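You operate a simulated robot arm through the tools that you are given. There is no shell and no other tool. Be economical: measure what you need, move in short steps, check, and stop when the job is done.

You are at the controls of a simulated robot arm. One attempt, no reset.

TASK
Set the lane gauge to 30 mm with its block and lock it.
Fine: the block goes back.
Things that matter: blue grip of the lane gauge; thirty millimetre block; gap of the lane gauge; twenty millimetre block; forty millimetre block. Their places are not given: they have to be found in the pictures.

Only the result counts: the job must be done as asked and must still hold three seconds after the hand-in. Knocking over, shifting, dropping, spilling or breaking anything else fails it.

THE ROBOT
A 6-joint arm with a two-finger parallel gripper, fixed in place. Base frame: the origin is at the foot of the arm, x ahead of it, y to its left, z up; the work surface is at about z = 82. Lengths are in cm, angles in degrees, forces in N, time in s.
With the tool pointing down near the work surface it reaches from about 24 to 64 cm from the base axis. Its first joint turns from -66.0 to 66.0 degrees. Payload 2.7 kg.
The tool frame sits at the grasp point between the pads (the TCP): z along the fingers, y along the line on which they close. The tips reach 2.3 cm beyond it. Largest opening 9.4 cm; finger width 3.8, thickness 1; the body of the gripper, 5.4 by 9.6 cm, starts 3.9 cm behind the TCP.
Orientation is that of the tool frame in the base frame, as a unit quaternion [x, y, z, w]. With the fingers straight down and closing along the base's y, the tool's x points along the base's -x, its y along +y and its z along -z.

THE INTERFACE
- The arm moves only by the tool drive_tool. Its argument "series" is a list of rows, each a list of 3 entries, a list of its own where there are three numbers: the shift along the base's x, y, z in cm, then the turn, a rotation vector about the base's x, y, z in degrees, then the finger opening in cm, from 0 to 9.4. In form: [[[x, y, z], [wx, wy, wz], fingers], ...]. A call has 1 to 10 rows; each row is the pose to reach, as a shift and turn from the pose commanded when the call began. A row lasts 0.2 s, in which the tool goes at most 5 cm and 8.6 degrees; a call with a longer step from one row to the next is refused whole, and so is a gripper value outside its range. A pose out of reach is approached as far as the arm can. The call stops where the force on the tool passes 70 N (or 10 N more than at its start, if that is more) or the arm is blocked; 0.2 s more then pass. Each finger travels about 4.5 cm/s and halts on what it meets, pressing with about 23 N; the grip force reading is that of the motor and also rises with nothing between the fingers. The clock runs only during rows and for 0.2 s after the last one: add rows that repeat a pose to give the fingers time. The reply holds the time, the measured pose of the TCP, the force on the tool along the base axes, the opening and the grip force, in the units named above and with some noise.
- Cameras (640 x 400 px; columns grow to the right, rows downward): "scene" is fixed at [8.65, -44.66, 139.76]; the picture's right is [0.64, -0.77, 0.00], its down [-0.49, -0.41, -0.77] and it looks along [0.59, 0.49, -0.64] (base axes); focal length 334 px, centre (320, 200). "wrist" rides on the gripper at [-3.9, 0, -4.4] in the tool frame; the picture's right is [0.00, -1.00, 0.00], its down [0.97, 0.00, -0.24] and it looks along [0.24, 0.00, 0.97] (tool axes); focal length 218 px, centre (320, 200).
- capture(camera): a new picture of that camera. It takes no simulated time.
- point_at(camera, pixels): for up to 12 pixels [column, row] of the newest picture of that camera ("zoom" is the newest enlarged one), the place [x, y, z] in the base frame of the surface seen there, good to about 0.2 cm. It takes no simulated time.
- enlarge(camera, box): a new picture of the part [left, top, right, bottom] of that camera's present view, enlarged. It takes no simulated time.
- hand_in(): hands the job in; it is judged then, once.

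Go step by step. Measure first, check grasps and placings, and put right what went wrong. The budget is 80 turns and 46 pictures, counting those below and the enlarged ones. Unless the task says otherwise, let go and move clear before handing in, and close with one line.

The tools are called after "Emit:" as a command line: name --argument value ..., lists and objects as JSON in quotes. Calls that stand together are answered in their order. drive_tool: Moves the arm, as the interface text tells. Its arguments: {"type":"object","properties":{"series":{"type":"array","items":{"type":"array"}}},"required":["series"]} The other tools are called the same way: capture (camera) takes a picture; point_at (camera, pixels) gives the place of the surface under pixels of a picture; enlarge (camera, box) takes an enlarged picture of a part of a camera's view; hand_in () hands the job in.

At the start:

```text
time: 0.0
eef_pos: [36.69, -1.94, 108.86]
orientation: [-0.002, 1.0, 0.0, 0.0]
force: [-0.6, -0.7, -0.4]
finger_gap: 9.41
gripper_force: 0.0
```

scene: 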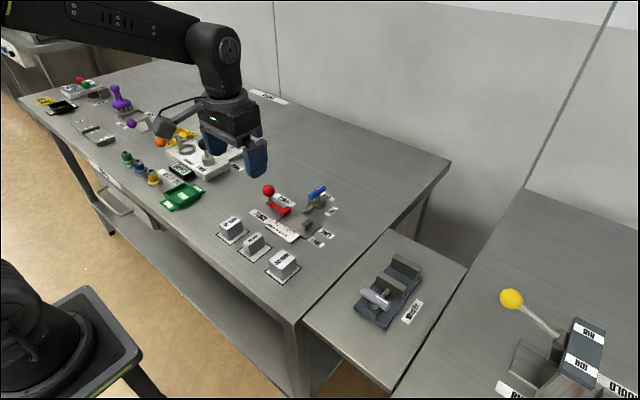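
wrist: 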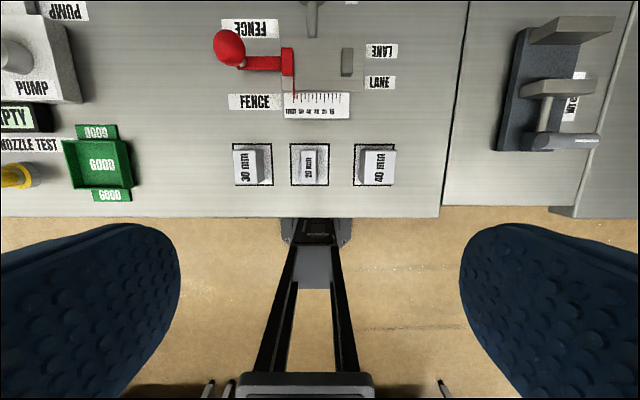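

The pictures show three blocks (wrist 250,165 = 30 mm; 310,165 = 20; 378,165 = 40) and the lane gauge area near scene (310,200). I'll enlarge the gauge and blocks.

Emit:
enlarge --camera "scene" --box '[210, 170, 350, 285]'

Emit:
enlarge --camera "wrist" --box '[200, 0, 420, 200]'

```text
3.48 times, centred on (280, 228) of scene
```

zoom: 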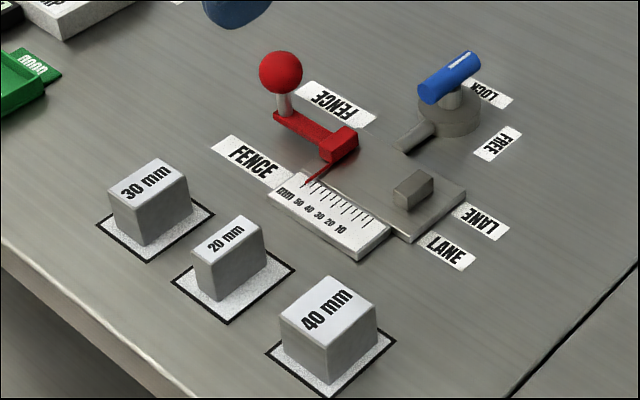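

```text
2.00 times, centred on (310, 100) of wrist
```

zoom: 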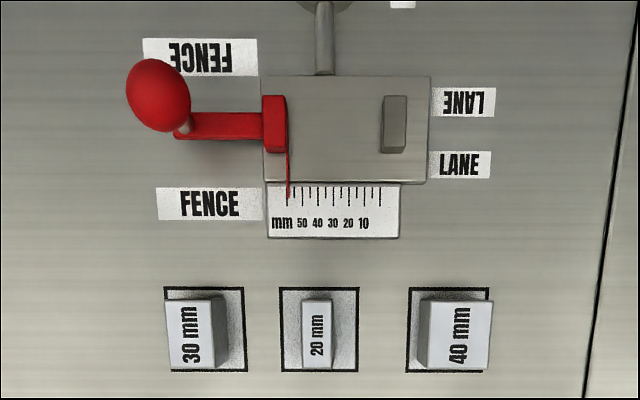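

The zoom shows the red fence at about 60 mm, the fixed grey stop on the right, and a blue lever near LOCK/FREE labels. I'll measure the points in the wrist zoom and scene.

Emit:
point_at --camera "zoom" --pixels '[[158, 95], [220, 125], [265, 125], [283, 125], [388, 125], [404, 125], [340, 130], [193, 333], [205, 300], [316, 333], [456, 333], [230, 360]]'

Emit:
point_at --camera "scene" --pixels '[[317, 191], [311, 195], [305, 207], [323, 194], [334, 196], [332, 211], [268, 190]]'

Emit:
drive_tool --series '[[[4, 0, 0], [0, 0, 0], 9.4], [[8, 0, 0], [0, 0, 0], 9.4], [[12, 0, 0], [0, 0, 0], 9.4], [[12, 0, 0], [0, 0, 0], 9.4]]'

Emit:
capture --camera "wrist"

```text
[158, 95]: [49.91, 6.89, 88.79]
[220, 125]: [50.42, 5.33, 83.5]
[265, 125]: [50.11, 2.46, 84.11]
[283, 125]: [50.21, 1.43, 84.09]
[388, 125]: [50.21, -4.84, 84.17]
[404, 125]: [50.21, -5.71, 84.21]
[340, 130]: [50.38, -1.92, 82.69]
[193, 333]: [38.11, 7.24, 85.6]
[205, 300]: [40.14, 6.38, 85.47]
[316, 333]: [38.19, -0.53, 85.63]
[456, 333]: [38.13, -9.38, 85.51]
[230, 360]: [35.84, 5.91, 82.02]
```

```text
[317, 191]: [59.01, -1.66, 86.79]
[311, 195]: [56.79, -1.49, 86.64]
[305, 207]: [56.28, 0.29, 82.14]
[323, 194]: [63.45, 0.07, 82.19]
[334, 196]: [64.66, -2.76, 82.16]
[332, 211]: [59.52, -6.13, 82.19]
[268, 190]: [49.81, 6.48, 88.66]
```

```text
time: 1.0
eef_pos: [48.9, -2.09, 108.87]
orientation: [-0.002, 1.0, 0.0, 0.0]
force: [-0.1, 0.2, -0.5]
finger_gap: 9.39
gripper_force: 0.1
```

```text
41 pictures are left
```

wrist: 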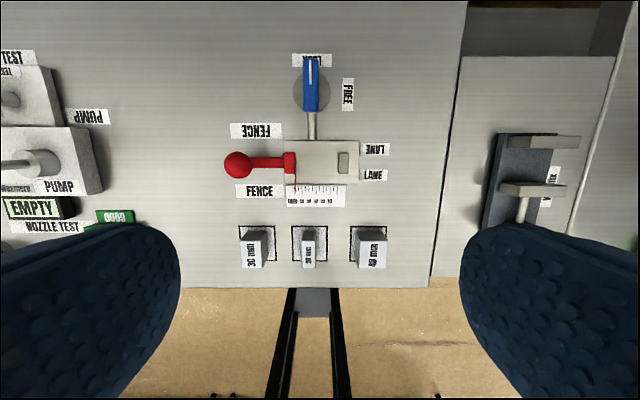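

The lever is near (312,85), with LOCK beyond it and FREE to the right; I need detail.

Emit:
enlarge --camera "wrist" --box '[220, 40, 400, 215]'

Emit:
enlarge --camera "scene" --box '[285, 170, 345, 225]'

```text
2.29 times, centred on (310, 128) of wrist
```

zoom: 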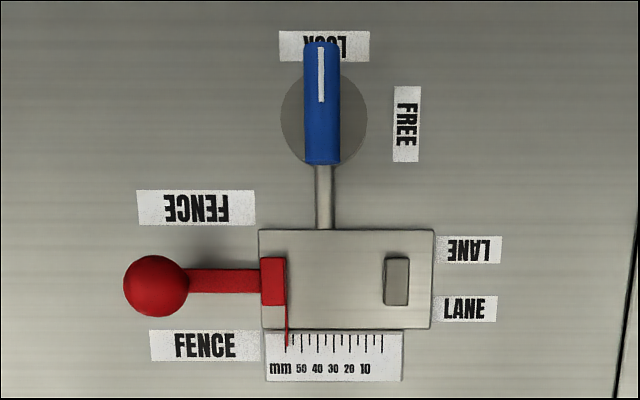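

```text
7.27 times, centred on (315, 198) of scene
```

zoom: 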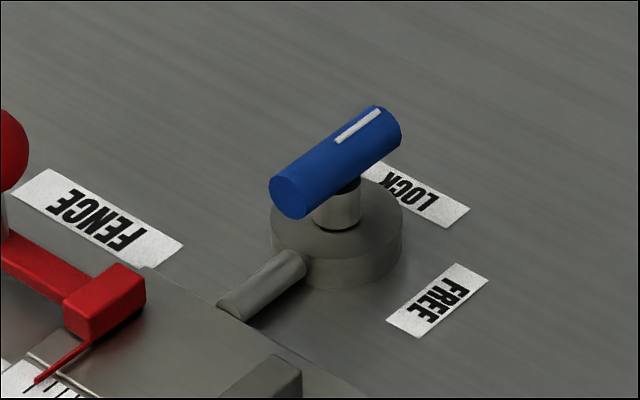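

The white mark on the blue T-handle points to LOCK, so it is locked at 60 mm now. I'll measure the handle, hub and jaws.

Emit:
point_at --camera "zoom" --pixels '[[290, 197], [385, 125], [340, 150], [330, 165], [295, 230], [350, 240], [385, 220], [337, 205], [260, 280], [430, 200], [435, 300], [105, 290]]'

Emit:
point_at --camera "wrist" --pixels '[[312, 60], [312, 85], [312, 107], [306, 85], [317, 85], [296, 92], [328, 92], [312, 125], [290, 163], [343, 163], [312, 60], [237, 165]]'

```text
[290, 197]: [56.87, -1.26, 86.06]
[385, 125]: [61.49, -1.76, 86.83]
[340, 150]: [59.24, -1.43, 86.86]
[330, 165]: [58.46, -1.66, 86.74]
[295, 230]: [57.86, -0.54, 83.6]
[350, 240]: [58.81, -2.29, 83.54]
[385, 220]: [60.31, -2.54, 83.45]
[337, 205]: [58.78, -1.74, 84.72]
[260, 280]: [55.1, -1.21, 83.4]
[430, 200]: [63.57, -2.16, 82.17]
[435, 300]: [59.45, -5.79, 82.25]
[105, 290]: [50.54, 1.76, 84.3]
```

```text
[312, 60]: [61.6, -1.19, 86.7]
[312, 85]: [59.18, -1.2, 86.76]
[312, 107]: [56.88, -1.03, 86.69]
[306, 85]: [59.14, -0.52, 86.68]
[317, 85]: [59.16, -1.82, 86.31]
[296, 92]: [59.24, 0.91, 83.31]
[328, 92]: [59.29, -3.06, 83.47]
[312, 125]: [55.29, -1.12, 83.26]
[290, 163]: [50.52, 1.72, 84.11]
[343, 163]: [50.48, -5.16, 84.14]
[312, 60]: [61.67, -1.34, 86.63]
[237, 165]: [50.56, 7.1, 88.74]
```

Handle axis is about (59.3, -1.2), grip centre z≈86, hub top 83.5. I'll move above it with fingers closing along y.

Emit:
drive_tool --series '[[[4, 0.8, 0], [0, 0, 0], 9.4], [[8, 0.8, -1], [0, 0, 0], 8], [[10.4, 0.8, -4], [0, 0, 0], 6], [[10.4, 0.8, -8.5], [0, 0, 0], 5], [[10.4, 0.8, -13], [0, 0, 0], 5], [[10.4, 0.8, -16.5], [0, 0, 0], 5], [[10.4, 0.8, -16.5], [0, 0, 0], 5]]'

Emit:
capture --camera "wrist"

```text
time: 2.6
eef_pos: [59.17, -1.3, 92.23]
orientation: [-0.001, 1.0, 0.001, 0.001]
force: [-0.1, -0.3, 0.2]
finger_gap: 4.98
gripper_force: 0.1
```

```text
38 pictures are left
```

wrist: 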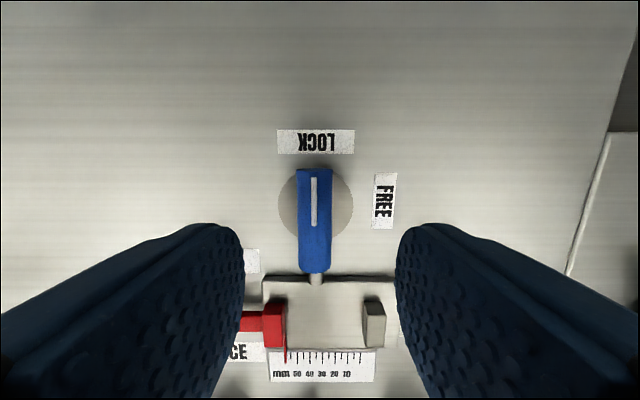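

The handle (col 315, centre about 320) lies well between the fingers. I'll go down to z≈86.4 and close.

Emit:
drive_tool --series '[[[0.1, 0.15, -3], [0, 0, 0], 4], [[0.1, 0.15, -5], [0, 0, 0], 3], [[0.1, 0.15, -5.8], [0, 0, 0], 3], [[0.1, 0.15, -5.8], [0, 0, 0], 1], [[0.1, 0.15, -5.8], [0, 0, 0], 0.5], [[0.1, 0.15, -5.8], [0, 0, 0], 0.5]]'

```text
time: 4.0
eef_pos: [59.25, -0.88, 86.55]
orientation: [-0.002, 1.0, 0.001, 0.0]
force: [-1.3, 8.0, -2.6]
finger_gap: 1.82
gripper_force: 45.0
```

Gripped (gap 1.82). Now I turn the handle clockwise from above (−z) toward FREE, first part.

Emit:
drive_tool --series '[[[0, 0.1, 0], [0, 0, -8], 0.5], [[0, 0.1, 0], [0, 0, -16], 0.5], [[0, 0.1, 0], [0, 0, -24], 0.5], [[0, 0.1, 0], [0, 0, -32], 0.5], [[0, 0.1, 0], [0, 0, -40], 0.5]]'

```text
time: 5.2
eef_pos: [59.28, -0.97, 86.53]
orientation: [0.343, 0.939, 0.0, 0.001]
force: [8.5, 2.4, -6.9]
finger_gap: 1.79
gripper_force: 44.9
```

Turned 40° with small forces. Continuing to 90°.

Emit:
drive_tool --series '[[[0, 0, 0], [0, 0, -8], 0.5], [[0, 0, 0], [0, 0, -16], 0.5], [[0, 0, 0], [0, 0, -24], 0.5], [[0, 0, 0], [0, 0, -32], 0.5], [[0, 0, 0], [0, 0, -40], 0.5], [[0, 0, 0], [0, 0, -48], 0.5], [[0, 0, 0], [0, 0, -51], 0.5]]'

Emit:
capture --camera "scene"

```text
time: 6.8
eef_pos: [59.36, -0.93, 86.51]
orientation: [0.712, 0.703, 0.0, 0.001]
force: [15.4, 1.4, -9.3]
finger_gap: 1.8
gripper_force: 44.5
```

```text
37 pictures are left
```

scene: 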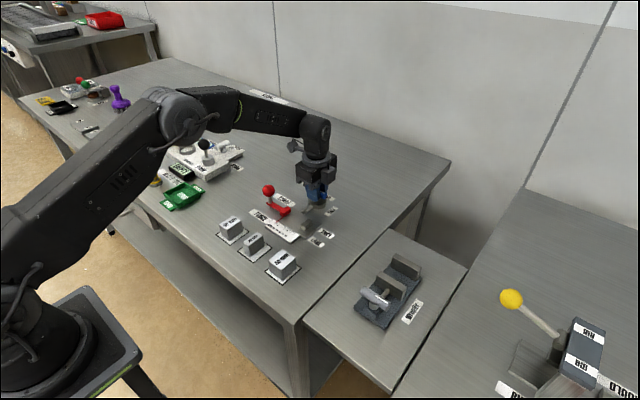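

Turned about 91°. Opening and rising to check.

Emit:
drive_tool --series '[[[0, 0, 0], [0, 0, 0], 3], [[0, 0, 0], [0, 0, 0], 4], [[0, 0, 4], [0, 0, 0], 4], [[0, 0, 8], [0, 0, 0], 4], [[0, 0, 8], [0, 0, 0], 4]]'

Emit:
enlarge --camera "wrist" --box '[180, 60, 460, 280]'

Emit:
enlarge --camera "scene" --box '[275, 160, 355, 230]'

```text
time: 8.0
eef_pos: [59.19, -0.94, 94.49]
orientation: [0.712, 0.702, 0.0, 0.0]
force: [-0.6, -0.1, 0.0]
finger_gap: 3.97
gripper_force: 0.0
```

```text
1.82 times, centred on (320, 170) of wrist
```

zoom: 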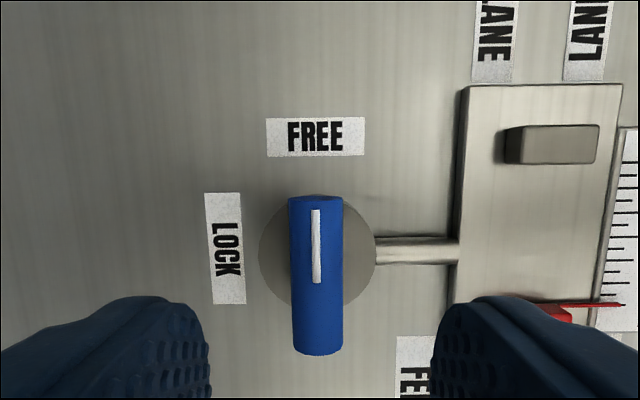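

```text
5.71 times, centred on (315, 195) of scene
```

zoom: 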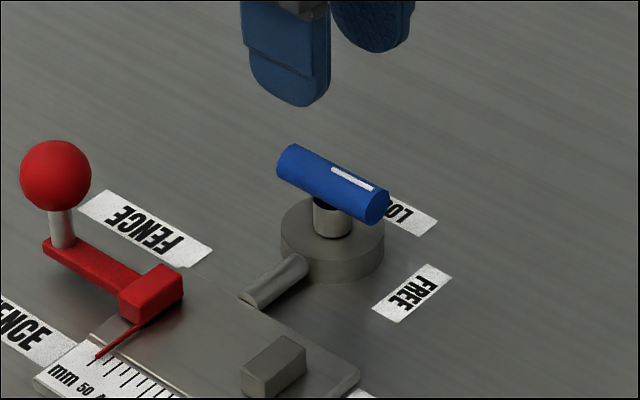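

The mark now points to FREE. Next I go above the 30 mm block near (38, 6.5), keeping the fingers closing along x, and look.

Emit:
drive_tool --series '[[[-2, 1, 3], [0, 0, 0], 6], [[-6, 2.5, 4], [0, 0, 0], 6], [[-10, 4, 4], [0, 0, 0], 6], [[-14, 5.5, 4], [0, 0, 0], 6], [[-18, 6.8, 4], [0, 0, 0], 6], [[-21.1, 7.4, 4], [0, 0, 0], 6], [[-21.1, 7.4, 4], [0, 0, 0], 6]]'

Emit:
capture --camera "wrist"

Emit:
enlarge --camera "scene" --box '[205, 205, 305, 285]'

```text
time: 9.6
eef_pos: [38.02, 6.56, 98.53]
orientation: [0.712, 0.702, 0.0, 0.001]
force: [0.2, -0.1, -0.3]
finger_gap: 6.0
gripper_force: 0.0
```

```text
34 pictures are left
```

wrist: 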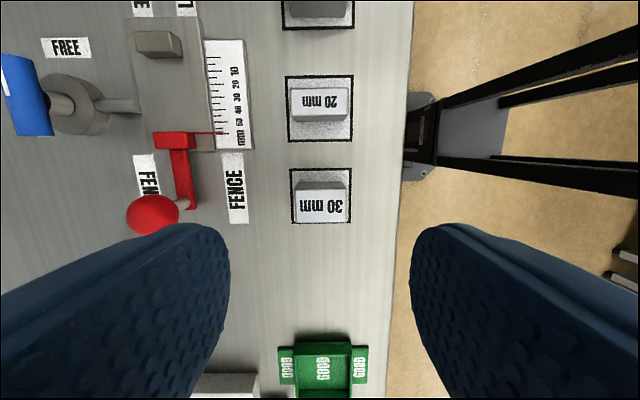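

```text
5.00 times, centred on (255, 245) of scene
```

zoom: 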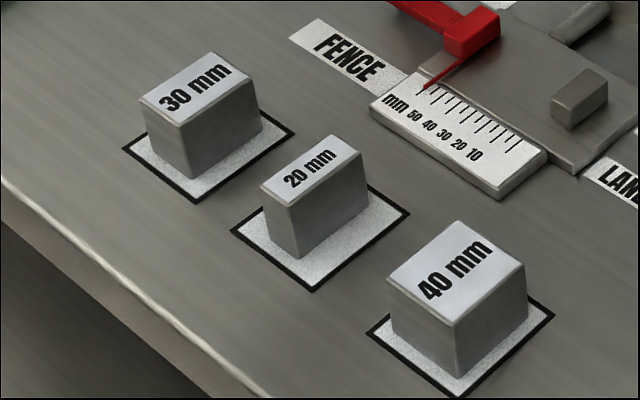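

Block top spans wrist cols 296–347, rows ~190–222. Measuring block edges, mat corners, and jaws.

Emit:
point_at --camera "wrist" --pixels '[[299, 205], [344, 205], [322, 195], [322, 219], [322, 207], [293, 171], [349, 171], [293, 218], [349, 218], [155, 50], [172, 142]]'

Emit:
point_at --camera "zoom" --pixels '[[144, 103], [183, 120], [257, 77], [213, 55], [127, 149], [197, 197], [291, 133], [556, 98], [578, 100], [475, 55], [480, 25], [560, 110]]'

```text
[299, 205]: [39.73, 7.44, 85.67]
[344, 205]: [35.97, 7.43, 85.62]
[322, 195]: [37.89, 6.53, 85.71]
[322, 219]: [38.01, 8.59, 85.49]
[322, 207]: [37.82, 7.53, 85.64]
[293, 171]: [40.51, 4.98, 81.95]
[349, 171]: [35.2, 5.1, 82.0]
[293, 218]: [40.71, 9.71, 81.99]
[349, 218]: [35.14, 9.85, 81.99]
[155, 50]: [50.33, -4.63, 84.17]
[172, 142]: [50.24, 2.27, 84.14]
```

```text
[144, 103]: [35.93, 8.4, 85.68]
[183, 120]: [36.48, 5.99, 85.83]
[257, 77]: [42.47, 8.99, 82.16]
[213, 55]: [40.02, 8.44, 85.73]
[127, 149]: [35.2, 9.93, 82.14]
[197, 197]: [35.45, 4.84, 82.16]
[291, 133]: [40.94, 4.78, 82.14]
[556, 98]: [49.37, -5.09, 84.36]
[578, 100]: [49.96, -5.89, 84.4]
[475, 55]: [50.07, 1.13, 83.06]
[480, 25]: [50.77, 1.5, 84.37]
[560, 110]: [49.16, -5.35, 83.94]
```

Block centre ≈ (37.95, 7.4), about 4 long in x by 3 in y, top 85.65; stop's inner face ≈ y −4.7. I'll descend to z≈85.7 and grip along x.

Emit:
drive_tool --series '[[[-0.05, 0.85, -4], [0, 0, 0], 6], [[-0.05, 0.85, -8], [0, 0, 0], 6], [[-0.05, 0.85, -11], [0, 0, 0], 6], [[-0.05, 0.85, -12.8], [0, 0, 0], 6], [[-0.05, 0.85, -12.8], [0, 0, 0], 5], [[-0.05, 0.85, -12.8], [0, 0, 0], 4], [[-0.05, 0.85, -12.8], [0, 0, 0], 3], [[-0.05, 0.85, -12.8], [0, 0, 0], 3]]'

Emit:
enlarge --camera "scene" --box '[190, 190, 290, 270]'

```text
time: 11.4
eef_pos: [38.16, 7.37, 85.8]
orientation: [0.712, 0.702, -0.001, 0.001]
force: [-0.7, 0.4, -0.4]
finger_gap: 4.35
gripper_force: 22.9
```

```text
5.00 times, centred on (240, 230) of scene
```

zoom: 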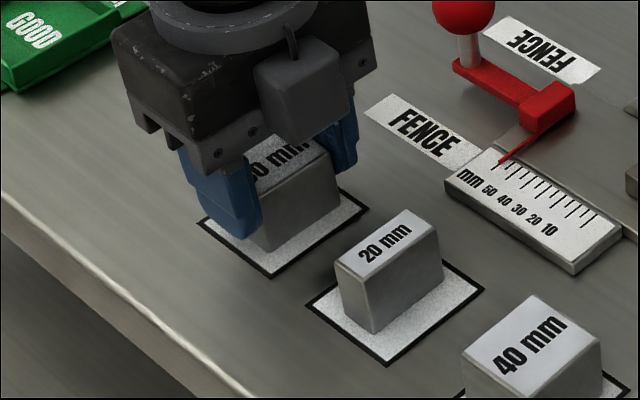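

Gap 4.35 with 23 N: block is held. Lifting and carrying toward above the gap (block centre at y≈−3.1 with face against stop, x≈50.3).

Emit:
drive_tool --series '[[[0, 0, 3], [0, 0, 0.8], 3], [[0, 0, 6], [0, 0, 0.8], 3], [[2, -1.5, 8], [0, 0, 0.8], 3], [[4.5, -4, 8], [0, 0, 0.8], 3], [[7, -6.5, 8], [0, 0, 0.8], 3], [[9.7, -8.5, 8], [0, 0, 0.8], 3], [[12.1, -10.3, 8], [0, 0, 0.8], 3], [[12.1, -10.3, 8], [0, 0, 0.8], 3]]'

Emit:
capture --camera "wrist"

Emit:
enlarge --camera "scene" --box '[220, 140, 360, 255]'

```text
time: 13.2
eef_pos: [50.14, -2.96, 93.7]
orientation: [0.707, 0.707, -0.001, 0.0]
force: [0.1, 0.8, -1.2]
finger_gap: 4.38
gripper_force: 23.1
```

```text
31 pictures are left
```

wrist: 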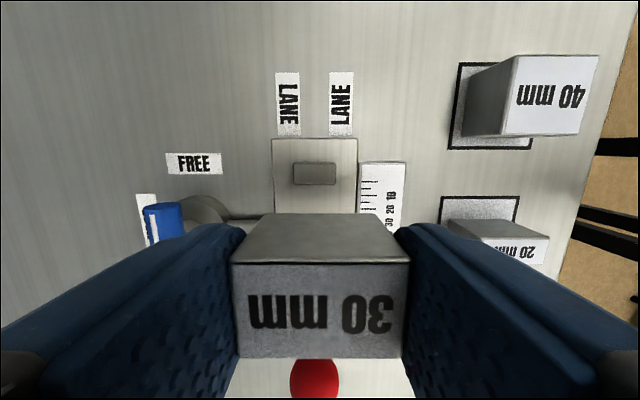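

```text
3.48 times, centred on (290, 198) of scene
```

zoom: 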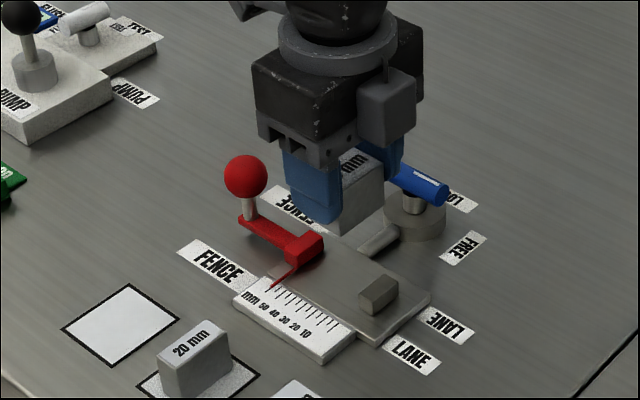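

The block is held square (wrist rows 213–357). I'll measure the block's −y face and the stop.

Emit:
point_at --camera "wrist" --pixels '[[320, 264], [320, 352], [320, 256], [320, 217], [314, 165], [314, 182], [296, 174], [333, 174], [314, 190], [238, 310], [400, 310], [314, 200]]'

```text
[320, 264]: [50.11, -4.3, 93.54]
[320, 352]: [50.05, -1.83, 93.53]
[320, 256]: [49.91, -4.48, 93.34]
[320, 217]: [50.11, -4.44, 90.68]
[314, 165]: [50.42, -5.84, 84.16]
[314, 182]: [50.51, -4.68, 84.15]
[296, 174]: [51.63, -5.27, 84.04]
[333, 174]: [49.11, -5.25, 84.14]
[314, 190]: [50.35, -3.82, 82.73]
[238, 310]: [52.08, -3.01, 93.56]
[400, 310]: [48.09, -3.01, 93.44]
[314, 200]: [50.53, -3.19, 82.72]
```

Block face at y≈−4.45, stop face ≈−4.7, x off by 0.25. Lowering to just above the plate (7.2 needed).

Emit:
drive_tool --series '[[[0.25, 0.1, -3], [0, 0, 0], 3], [[0.25, 0.1, -5.5], [0, 0, 0], 3], [[0.25, 0.1, -6.8], [0, 0, 0], 3], [[0.25, 0.1, -7.1], [0, 0, 0], 3], [[0.25, 0.1, -7.1], [0, 0, 0], 3]]'

Emit:
enlarge --camera "scene" --box '[255, 180, 335, 250]'

```text
time: 14.4
eef_pos: [50.44, -2.75, 86.6]
orientation: [0.707, 0.707, 0.0, 0.001]
force: [-0.1, 0.4, -2.4]
finger_gap: 4.37
gripper_force: 22.6
```

```text
5.71 times, centred on (295, 215) of scene
```

zoom: 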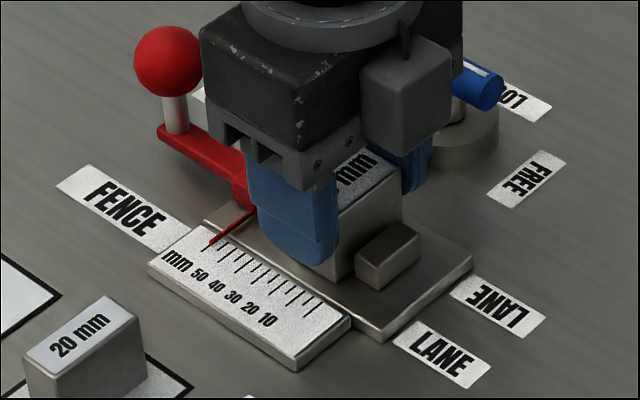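

The block sits just above the plate beside the stop. I'll ease it down and toward −y until it touches the stop.

Emit:
drive_tool --series '[[[0, -0.15, -0.1], [0, 0, 0], 3], [[0, -0.3, -0.1], [0, 0, 0], 3], [[0, -0.38, -0.1], [0, 0, 0], 3], [[0, -0.38, -0.1], [0, 0, 0], 3]]'

```text
time: 15.4
eef_pos: [50.35, -3.22, 86.56]
orientation: [0.707, 0.707, 0.0, 0.001]
force: [1.7, 13.8, -2.6]
finger_gap: 4.39
gripper_force: 22.8
```

13.8 N in y: contact with the stop. Lower gently to seat, then release.

Emit:
drive_tool --series '[[[0, 0.08, -0.1], [0, 0, 0], 3], [[0, 0.08, -0.2], [0, 0, 0], 3], [[0, 0.08, -0.2], [0, 0, 0], 3]]'

```text
time: 16.2
eef_pos: [50.45, -3.19, 86.62]
orientation: [0.706, 0.708, 0.0, 0.001]
force: [-3.1, 8.8, 12.4]
finger_gap: 4.36
gripper_force: 23.0
```

Seated (12 N down). Release and rise, then look.

Emit:
drive_tool --series '[[[0, 0, 0.1], [0, 0, 0], 5], [[0, 0, 0.1], [0, 0, 0], 6], [[0, 0, 0.1], [0, 0, 0], 6], [[0, 0, 3], [0, 0, 0], 6], [[0, 0, 7], [0, 0, 0], 6], [[0, 3, 9], [0, 0, 0], 6], [[0, 7, 9], [0, 0, 0], 6], [[0, 9.7, 9], [0, 0, 0], 6], [[0, 9.7, 9], [0, 0, 0], 6]]'

Emit:
capture --camera "wrist"

Emit:
enlarge --camera "scene" --box '[255, 180, 335, 250]'

```text
time: 18.2
eef_pos: [50.39, 6.68, 95.35]
orientation: [0.707, 0.707, 0.0, 0.0]
force: [0.1, -0.3, -0.7]
finger_gap: 6.02
gripper_force: 0.0
```

```text
28 pictures are left
```

wrist: 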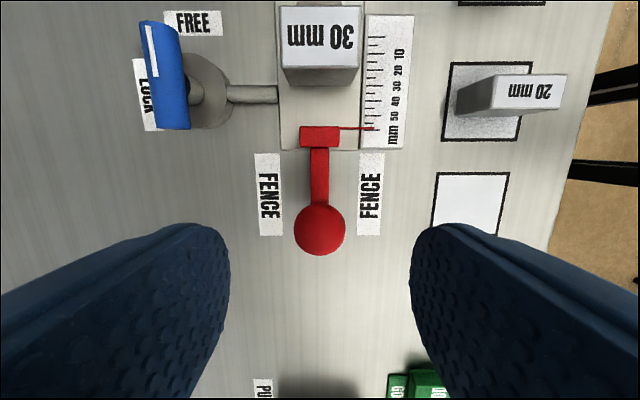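

```text
5.71 times, centred on (295, 215) of scene
```

zoom: 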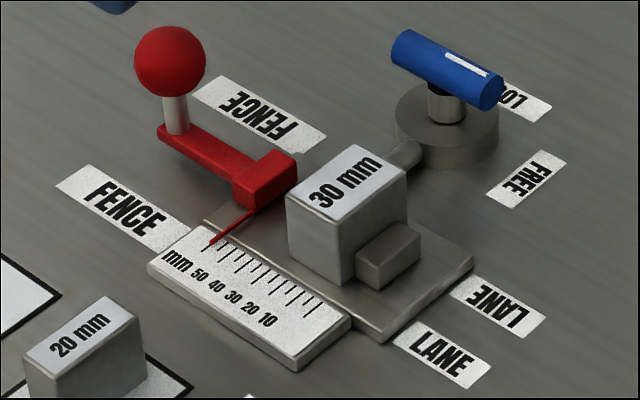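

The block stands in the gap against the stop. Measure the red ball (wrist 320,230).

Emit:
point_at --camera "wrist" --pixels '[[320, 230], [299, 230], [341, 230], [320, 208], [320, 250], [320, 190], [320, 140]]'

Emit:
point_at --camera "zoom" --pixels '[[168, 65], [168, 35], [168, 90], [175, 115], [165, 132], [262, 185]]'

```text
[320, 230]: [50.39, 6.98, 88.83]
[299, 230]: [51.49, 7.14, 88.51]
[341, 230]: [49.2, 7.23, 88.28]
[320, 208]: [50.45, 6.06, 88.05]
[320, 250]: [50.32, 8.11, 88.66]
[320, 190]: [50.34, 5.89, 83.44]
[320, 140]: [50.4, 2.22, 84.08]
```

```text
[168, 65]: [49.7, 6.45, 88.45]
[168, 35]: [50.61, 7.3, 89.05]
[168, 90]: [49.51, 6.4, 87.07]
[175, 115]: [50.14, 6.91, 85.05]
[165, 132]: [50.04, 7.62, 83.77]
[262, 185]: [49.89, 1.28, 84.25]
```

Ball centre ≈ (50.35, 7.2, 87.9), radius ~1.2. I'll grip it along x.

Emit:
drive_tool --series '[[[0, 0.5, -3], [0, 0, 0], 5], [[0, 0.5, -6], [0, 0, 0], 5], [[0, 0.5, -7.5], [0, 0, 0], 5], [[0, 0.5, -7.5], [0, 0, 0], 3], [[0, 0.5, -7.5], [0, 0, 0], 1.8], [[0, 0.5, -7.5], [0, 0, 0], 1.8], [[0, 0.5, -7.5], [0, 0, 0], 1.8]]'

```text
time: 19.8
eef_pos: [50.48, 7.11, 87.83]
orientation: [0.707, 0.708, 0.002, 0.001]
force: [14.6, 0.9, -9.1]
finger_gap: 3.15
gripper_force: 45.1
```

Gripped the ball. Sliding the fence toward the block, 2.5 cm first.

Emit:
drive_tool --series '[[[0.1, -0.5, 0], [0, 0, 0], 1.8], [[0.1, -1.0, 0], [0, 0, 0], 1.8], [[0.1, -1.5, 0], [0, 0, 0], 1.8], [[0.1, -2.0, 0], [0, 0, 0], 1.8], [[0.1, -2.5, 0], [0, 0, 0], 1.8], [[0.1, -2.5, 0], [0, 0, 0], 1.8]]'

Emit:
enlarge --camera "scene" --box '[255, 180, 335, 250]'

```text
time: 21.2
eef_pos: [50.6, 4.54, 87.82]
orientation: [0.707, 0.708, -0.001, 0.001]
force: [-2.4, -0.2, 6.9]
finger_gap: 3.16
gripper_force: 44.9
```

```text
5.71 times, centred on (295, 215) of scene
```

zoom: 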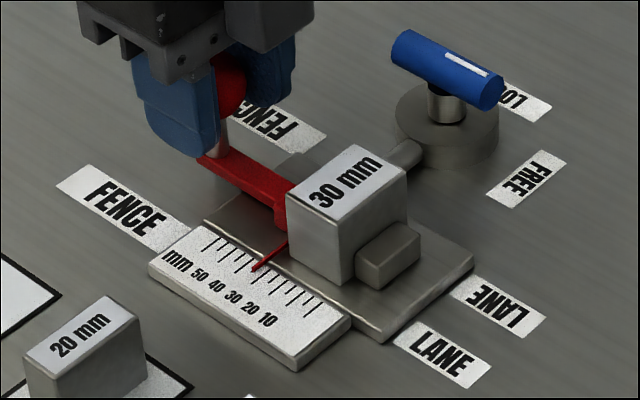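

The fence moves freely and is about 5 mm short. Continue gently until contact force rises.

Emit:
drive_tool --series '[[[0, -0.15, 0], [0, 0, 0], 1.8], [[0, -0.3, 0], [0, 0, 0], 1.8], [[0, -0.45, 0], [0, 0, 0], 1.8], [[0, -0.55, 0], [0, 0, 0], 1.8], [[0, -0.55, 0], [0, 0, 0], 1.8]]'

```text
time: 22.4
eef_pos: [50.42, 4.24, 87.97]
orientation: [0.706, 0.708, 0.001, 0.0]
force: [-7.5, 22.4, 9.1]
finger_gap: 3.14
gripper_force: 45.3
```

22 N in y: the fence is pressed on the block. Release straight and rise, then check.

Emit:
drive_tool --series '[[[0, -0.5, 0], [0, 0, 0], 4], [[0, -0.5, 0], [0, 0, 0], 5], [[0, -0.5, 0], [0, 0, 0], 5], [[0, -0.5, 4], [0, 0, 0], 5], [[0, -0.5, 8], [0, 0, 0], 5], [[0, -0.5, 8], [0, 0, 0], 5]]'

Emit:
enlarge --camera "wrist" --box '[210, 0, 430, 200]'

Emit:
enlarge --camera "scene" --box '[255, 180, 335, 250]'

```text
time: 23.8
eef_pos: [50.53, 3.43, 95.74]
orientation: [0.707, 0.707, -0.001, 0.001]
force: [0.1, 0.5, 0.1]
finger_gap: 5.02
gripper_force: 0.1
```

```text
2.00 times, centred on (320, 100) of wrist
```

zoom: 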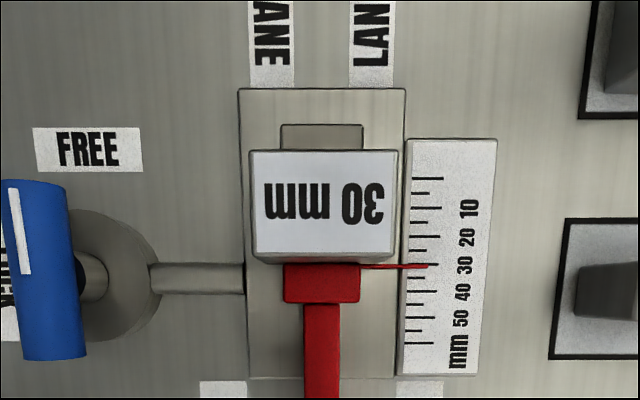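

```text
5.71 times, centred on (295, 215) of scene
```

zoom: 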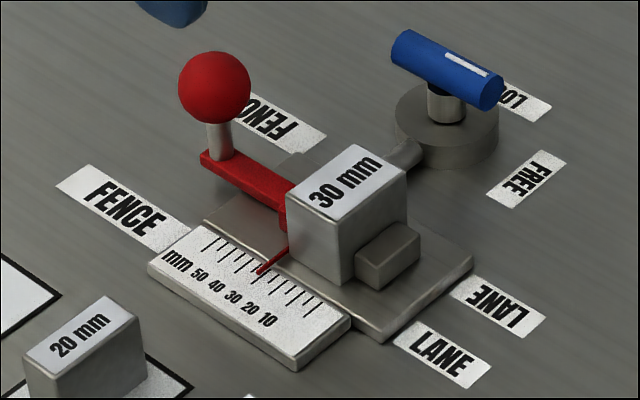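

The pointer reads 30 and the fence touches the block. Now to the handle at about (59.45, −1.05) to lock.

Emit:
drive_tool --series '[[[3, -1.5, 0], [0, 0, 0], 5], [[6, -3.5, 0], [0, 0, 0], 4.5], [[9, -4.5, 0], [0, 0, 0], 4], [[9, -4.5, -4], [0, 0, 0], 4], [[9, -4.5, -7], [0, 0, 0], 4], [[9, -4.5, -9.2], [0, 0, 0], 4], [[9, -4.5, -9.2], [0, 0, 0], 2], [[9, -4.5, -9.2], [0, 0, 0], 0.5], [[9, -4.5, -9.2], [0, 0, 0], 0.5], [[9, -4.5, -9.2], [0, 0, 0], 0.5]]'

```text
time: 26.0
eef_pos: [59.27, -1.18, 86.66]
orientation: [0.708, 0.707, -0.003, -0.002]
force: [-25.5, -0.8, 3.2]
finger_gap: 1.8
gripper_force: 45.0
```

Gripped; x force −25 N says I'm slightly too far out, so I shift −0.2 while turning back +z.

Emit:
drive_tool --series '[[[-0.2, 0.05, 0], [0, 0, 8], 0.5], [[-0.2, 0.05, 0], [0, 0, 16], 0.5], [[-0.2, 0.05, 0], [0, 0, 24], 0.5], [[-0.2, 0.05, 0], [0, 0, 32], 0.5], [[-0.2, 0.05, 0], [0, 0, 40], 0.5], [[-0.2, 0.05, 0], [0, 0, 48], 0.5]]'

```text
time: 27.4
eef_pos: [59.42, -1.01, 86.62]
orientation: [0.357, 0.934, 0.0, 0.001]
force: [8.6, -15.2, -15.1]
finger_gap: 1.79
gripper_force: 45.3
```

Emit:
drive_tool --series '[[[0.05, -0.05, 0], [0, 0, 8], 0.5], [[0.05, -0.05, 0], [0, 0, 16], 0.5], [[0.05, -0.05, 0], [0, 0, 24], 0.5], [[0.05, -0.05, 0], [0, 0, 32], 0.5], [[0.05, -0.05, 0], [0, 0, 40], 0.5], [[0.05, -0.05, 0], [0, 0, 42.5], 0.5], [[0.05, -0.05, 0], [0, 0, 42.5], 0.5]]'

```text
time: 29.0
eef_pos: [59.49, -0.9, 86.83]
orientation: [-0.004, 1.0, 0.001, 0.0]
force: [8.6, -7.5, -16.2]
finger_gap: 1.77
gripper_force: 45.4
```

Back at 0° (LOCK direction). Open, rise and check.

Emit:
drive_tool --series '[[[0, 0, 0], [0, 0, 0], 3], [[0, 0, 0], [0, 0, 0], 4], [[0, 0, 4], [0, 0, 0], 4], [[0, 0, 8], [0, 0, 0], 4], [[-4, 0, 9], [0, 0, 0], 5], [[-4, 0, 9], [0, 0, 0], 5]]'

Emit:
enlarge --camera "wrist" --box '[200, 100, 440, 350]'

Emit:
enlarge --camera "scene" --box '[255, 180, 335, 250]'

```text
time: 30.4
eef_pos: [55.37, -0.93, 95.7]
orientation: [-0.005, 1.0, 0.0, 0.002]
force: [0.2, 0.1, -0.1]
finger_gap: 5.0
gripper_force: 0.1
```

```text
1.60 times, centred on (320, 225) of wrist
```

zoom: 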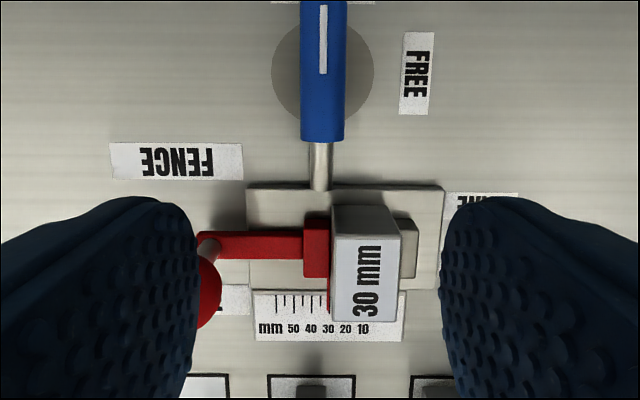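

```text
5.71 times, centred on (295, 215) of scene
```

zoom: 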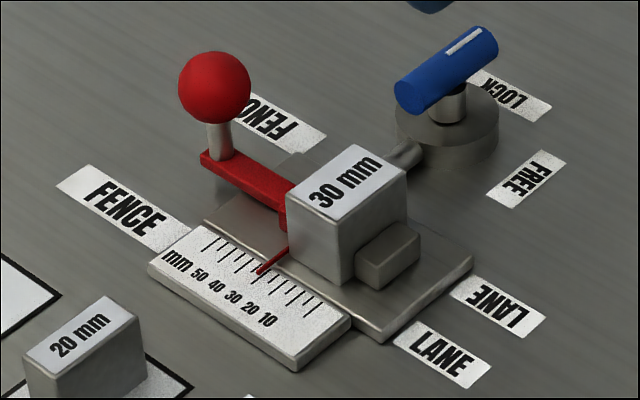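

The mark points to LOCK and the pointer is still at 30. Turn back to closing along x and move above the block.

Emit:
drive_tool --series '[[[-1, -0.5, 1], [0, 0, -8.5], 6], [[-2, -1, 1], [0, 0, -17], 6], [[-3, -1.5, 1], [0, 0, -25.5], 6], [[-4, -2, 1], [0, 0, -34], 6], [[-5, -2.5, 1], [0, 0, -42.5], 6], [[-5, -2.5, 1], [0, 0, -51], 6], [[-5, -2.5, 1], [0, 0, -59.5], 6], [[-5, -2.5, 1], [0, 0, -68], 6], [[-5, -2.5, 1], [0, 0, -76.5], 6], [[-5, -2.5, 1], [0, 0, -85], 6]]'

Emit:
drive_tool --series '[[[0, 0, 0], [0, 0, -5.6], 6], [[0, 0, 0], [0, 0, -5.6], 6]]'

Emit:
capture --camera "wrist"

```text
time: 32.6
eef_pos: [50.52, -3.44, 96.65]
orientation: [0.674, 0.739, -0.001, 0.0]
force: [0.2, 0.4, 0.3]
finger_gap: 6.01
gripper_force: 0.1
```

```text
time: 33.2
eef_pos: [50.39, -3.56, 96.62]
orientation: [0.708, 0.706, 0.0, 0.0]
force: [0.0, 0.0, -0.1]
finger_gap: 5.99
gripper_force: 0.0
```

```text
21 pictures are left
```

wrist: 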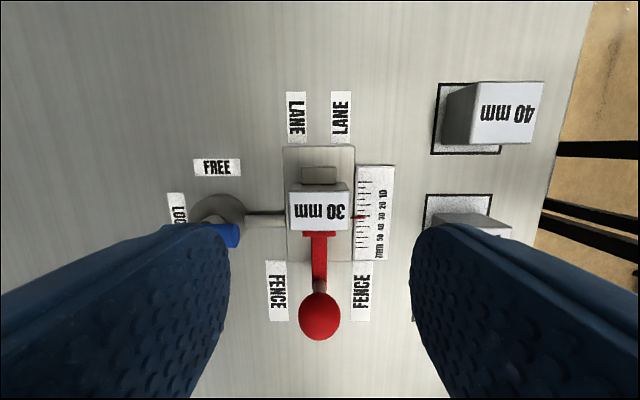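

Centred over the block. Descend to z≈86.9 (tips above jaw tops) and grip.

Emit:
drive_tool --series '[[[0, 0.1, -4], [0, 0, 0], 6], [[0, 0.1, -7.5], [0, 0, 0], 6], [[0, 0.1, -9.7], [0, 0, 0], 6], [[0, 0.1, -9.7], [0, 0, 0], 5], [[0, 0.1, -9.7], [0, 0, 0], 4], [[0, 0.1, -9.7], [0, 0, 0], 3], [[0, 0.1, -9.7], [0, 0, 0], 3]]'

Emit:
enlarge --camera "scene" --box '[255, 180, 335, 250]'

```text
time: 34.8
eef_pos: [50.34, -3.42, 86.92]
orientation: [0.708, 0.706, -0.001, 0.001]
force: [0.3, 1.0, -0.4]
finger_gap: 4.37
gripper_force: 23.0
```

```text
5.71 times, centred on (295, 215) of scene
```

zoom: 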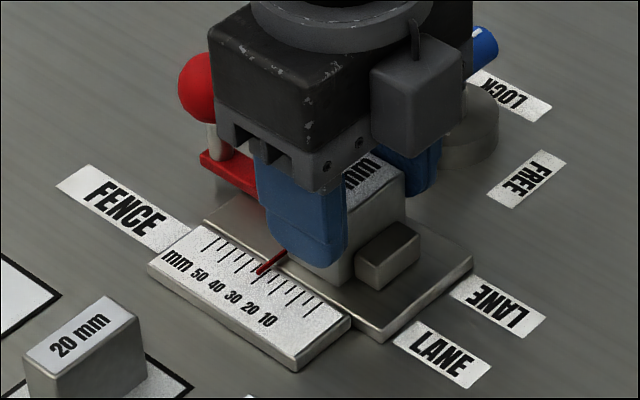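

Gripped (gap 4.37). Lift straight up slowly.

Emit:
drive_tool --series '[[[0, 0, 0.5], [0, 0, 0], 3], [[0, 0, 1], [0, 0, 0], 3], [[0, 0, 2], [0, 0, 0], 3], [[0, 0, 4], [0, 0, 0], 3], [[0, 0, 8], [0, 0, 0], 3], [[0, 0, 8], [0, 0, 0], 3]]'

Emit:
enlarge --camera "scene" --box '[255, 160, 335, 250]'

Emit:
capture --camera "wrist"

```text
time: 36.2
eef_pos: [50.22, -3.62, 95.11]
orientation: [0.708, 0.706, 0.0, 0.001]
force: [0.2, -0.3, -1.7]
finger_gap: 4.38
gripper_force: 23.0
```

```text
4.44 times, centred on (295, 205) of scene
```

zoom: 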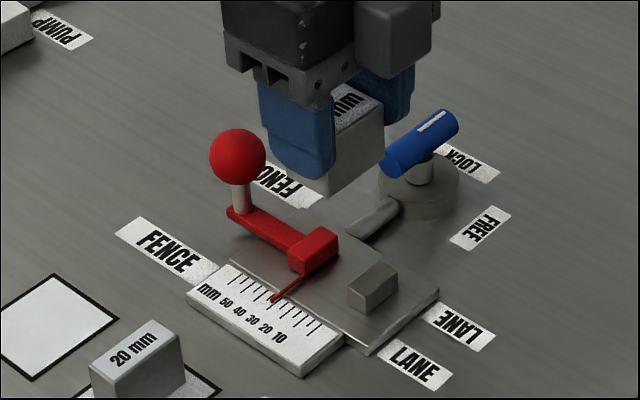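

```text
18 pictures are left
```

wrist: 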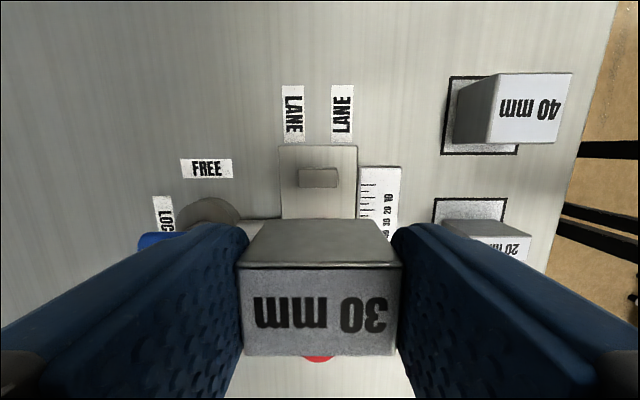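

The block came out and the fence stays at 30, locked. Measure the block in hand for the return.

Emit:
point_at --camera "wrist" --pixels '[[320, 270], [320, 352], [244, 310], [394, 310], [318, 225], [320, 260]]'

Emit:
drive_tool --series '[[[-2.4, 2, 1], [0, 0, 0], 3], [[-4.8, 4, 1], [0, 0, 0], 3], [[-7.2, 6, 1], [0, 0, 0], 3], [[-9.6, 8, 1], [0, 0, 0], 3], [[-12.3, 10.8, 0], [0, 0, 0], 3], [[-12.3, 10.8, 0], [0, 0, 0], 3]]'

Emit:
capture --camera "wrist"

Emit:
enlarge --camera "scene" --box '[190, 170, 310, 270]'

```text
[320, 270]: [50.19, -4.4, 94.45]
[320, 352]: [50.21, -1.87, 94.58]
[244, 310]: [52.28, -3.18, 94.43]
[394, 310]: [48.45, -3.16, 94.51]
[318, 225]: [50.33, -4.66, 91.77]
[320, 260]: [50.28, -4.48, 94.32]
```

```text
time: 37.6
eef_pos: [37.97, 7.31, 94.98]
orientation: [0.707, 0.707, 0.0, 0.001]
force: [0.1, 0.4, -0.8]
finger_gap: 4.34
gripper_force: 22.5
```

```text
17 pictures are left
```

wrist: 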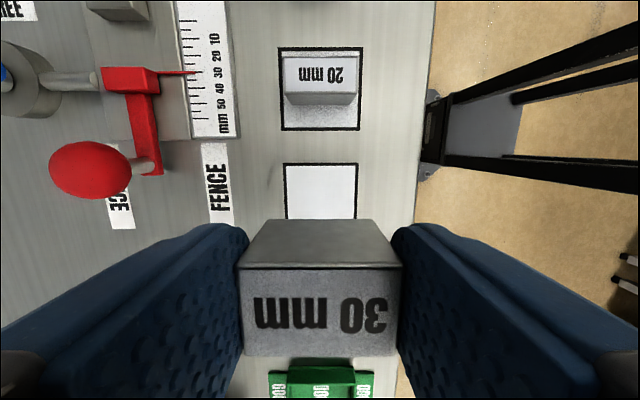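

```text
4.00 times, centred on (250, 220) of scene
```

zoom: 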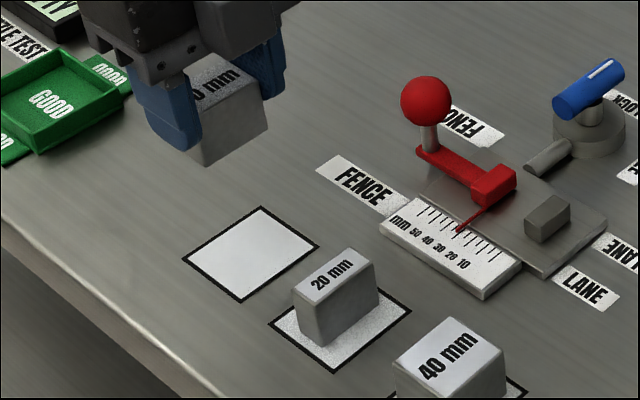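

Measure block and mat from this pose.

Emit:
point_at --camera "wrist" --pixels '[[320, 270], [320, 352], [244, 310], [394, 310], [320, 226], [286, 167], [356, 167], [288, 215]]'

Emit:
point_at --camera "zoom" --pixels '[[184, 258], [261, 207], [318, 247], [240, 300], [205, 164], [190, 145], [236, 93]]'

```text
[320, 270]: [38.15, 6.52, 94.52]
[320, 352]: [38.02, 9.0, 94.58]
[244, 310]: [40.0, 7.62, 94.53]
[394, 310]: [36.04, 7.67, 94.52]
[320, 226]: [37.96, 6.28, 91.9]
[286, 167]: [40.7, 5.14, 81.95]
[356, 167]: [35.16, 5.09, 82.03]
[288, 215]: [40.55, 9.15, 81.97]
```

```text
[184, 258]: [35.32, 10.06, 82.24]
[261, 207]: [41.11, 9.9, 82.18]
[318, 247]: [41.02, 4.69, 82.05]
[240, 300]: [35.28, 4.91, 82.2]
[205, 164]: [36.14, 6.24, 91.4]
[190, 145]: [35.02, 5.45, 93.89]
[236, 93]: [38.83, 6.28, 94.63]
```

Mat centre ≈ (38.1, 7.4), block centre ≈ (38.0, 7.7). Shift −0.3 in y and lower 8.5.

Emit:
drive_tool --series '[[[0.05, -0.3, -3], [0, 0, 0], 3], [[0.05, -0.3, -6], [0, 0, 0], 3], [[0.05, -0.3, -8], [0, 0, 0], 3], [[0.05, -0.3, -8.5], [0, 0, 0], 3], [[0.05, -0.3, -8.5], [0, 0, 0], 3]]'

Emit:
drive_tool --series '[[[0, 0, -0.1], [0, 0, 0], 3], [[0, 0, -0.2], [0, 0, 0], 3], [[0, 0, -0.2], [0, 0, 0], 3]]'

```text
time: 38.8
eef_pos: [38.2, 7.03, 86.52]
orientation: [0.708, 0.706, -0.001, 0.0]
force: [0.6, 0.1, -0.8]
finger_gap: 4.37
gripper_force: 23.1
```

```text
time: 39.6
eef_pos: [38.08, 7.08, 86.21]
orientation: [0.708, 0.706, -0.001, 0.0]
force: [0.2, -0.5, -2.0]
finger_gap: 4.37
gripper_force: 23.1
```

No contact yet; lower a little more.

Emit:
drive_tool --series '[[[0, 0, -0.1], [0, 0, 0], 3], [[0, 0, -0.15], [0, 0, 0], 3], [[0, 0, -0.15], [0, 0, 0], 3]]'

Emit:
enlarge --camera "scene" --box '[190, 190, 290, 270]'

```text
time: 40.4
eef_pos: [38.13, 7.18, 86.14]
orientation: [0.707, 0.707, 0.0, 0.001]
force: [-1.0, -0.6, 5.4]
finger_gap: 4.38
gripper_force: 23.1
```

```text
5.00 times, centred on (240, 230) of scene
```

zoom: 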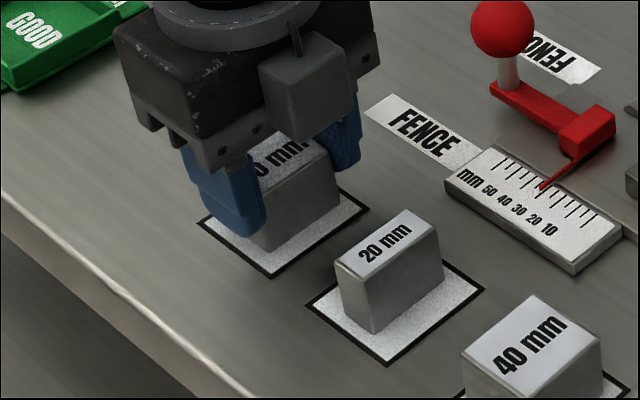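

Block touches down on its mat. Release and rise.

Emit:
drive_tool --series '[[[0, 0, 0], [0, 0, 0], 5], [[0, 0, 0], [0, 0, 0], 6], [[0, 0, 0], [0, 0, 0], 6], [[0, 0, 3], [0, 0, 0], 6], [[0, 0, 7], [0, 0, 0], 6], [[0, 0, 12], [0, 0, 0], 6], [[0, 4, 15], [0, 0, 0], 6], [[0, 8, 15], [0, 0, 0], 6], [[0, 8, 15], [0, 0, 0], 6]]'

Emit:
enlarge --camera "scene" --box '[210, 170, 350, 285]'

```text
time: 42.4
eef_pos: [38.1, 15.1, 101.05]
orientation: [0.709, 0.706, 0.0, 0.001]
force: [-0.7, 0.4, 0.8]
finger_gap: 6.02
gripper_force: 0.0
```

```text
3.48 times, centred on (280, 228) of scene
```

zoom: 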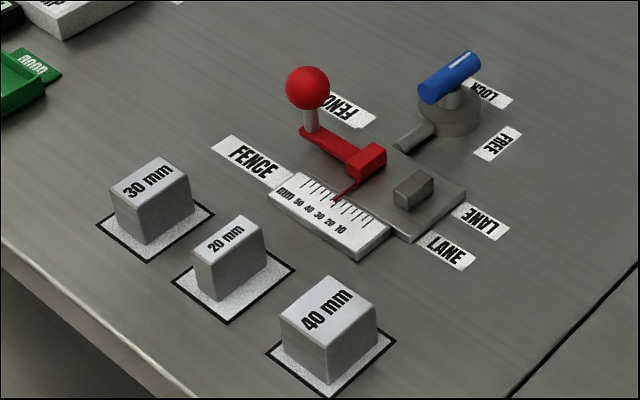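

The block is back on its mat, the fence reads 30 and the handle mark points to LOCK as it did at the start. Handing in.

Emit:
hand_in

```text
The job is handed in.
```

I set the lane gauge to 30 mm with the 30 mm block and locked it. The block is back on its mat, and I handed the job in; no result came back.
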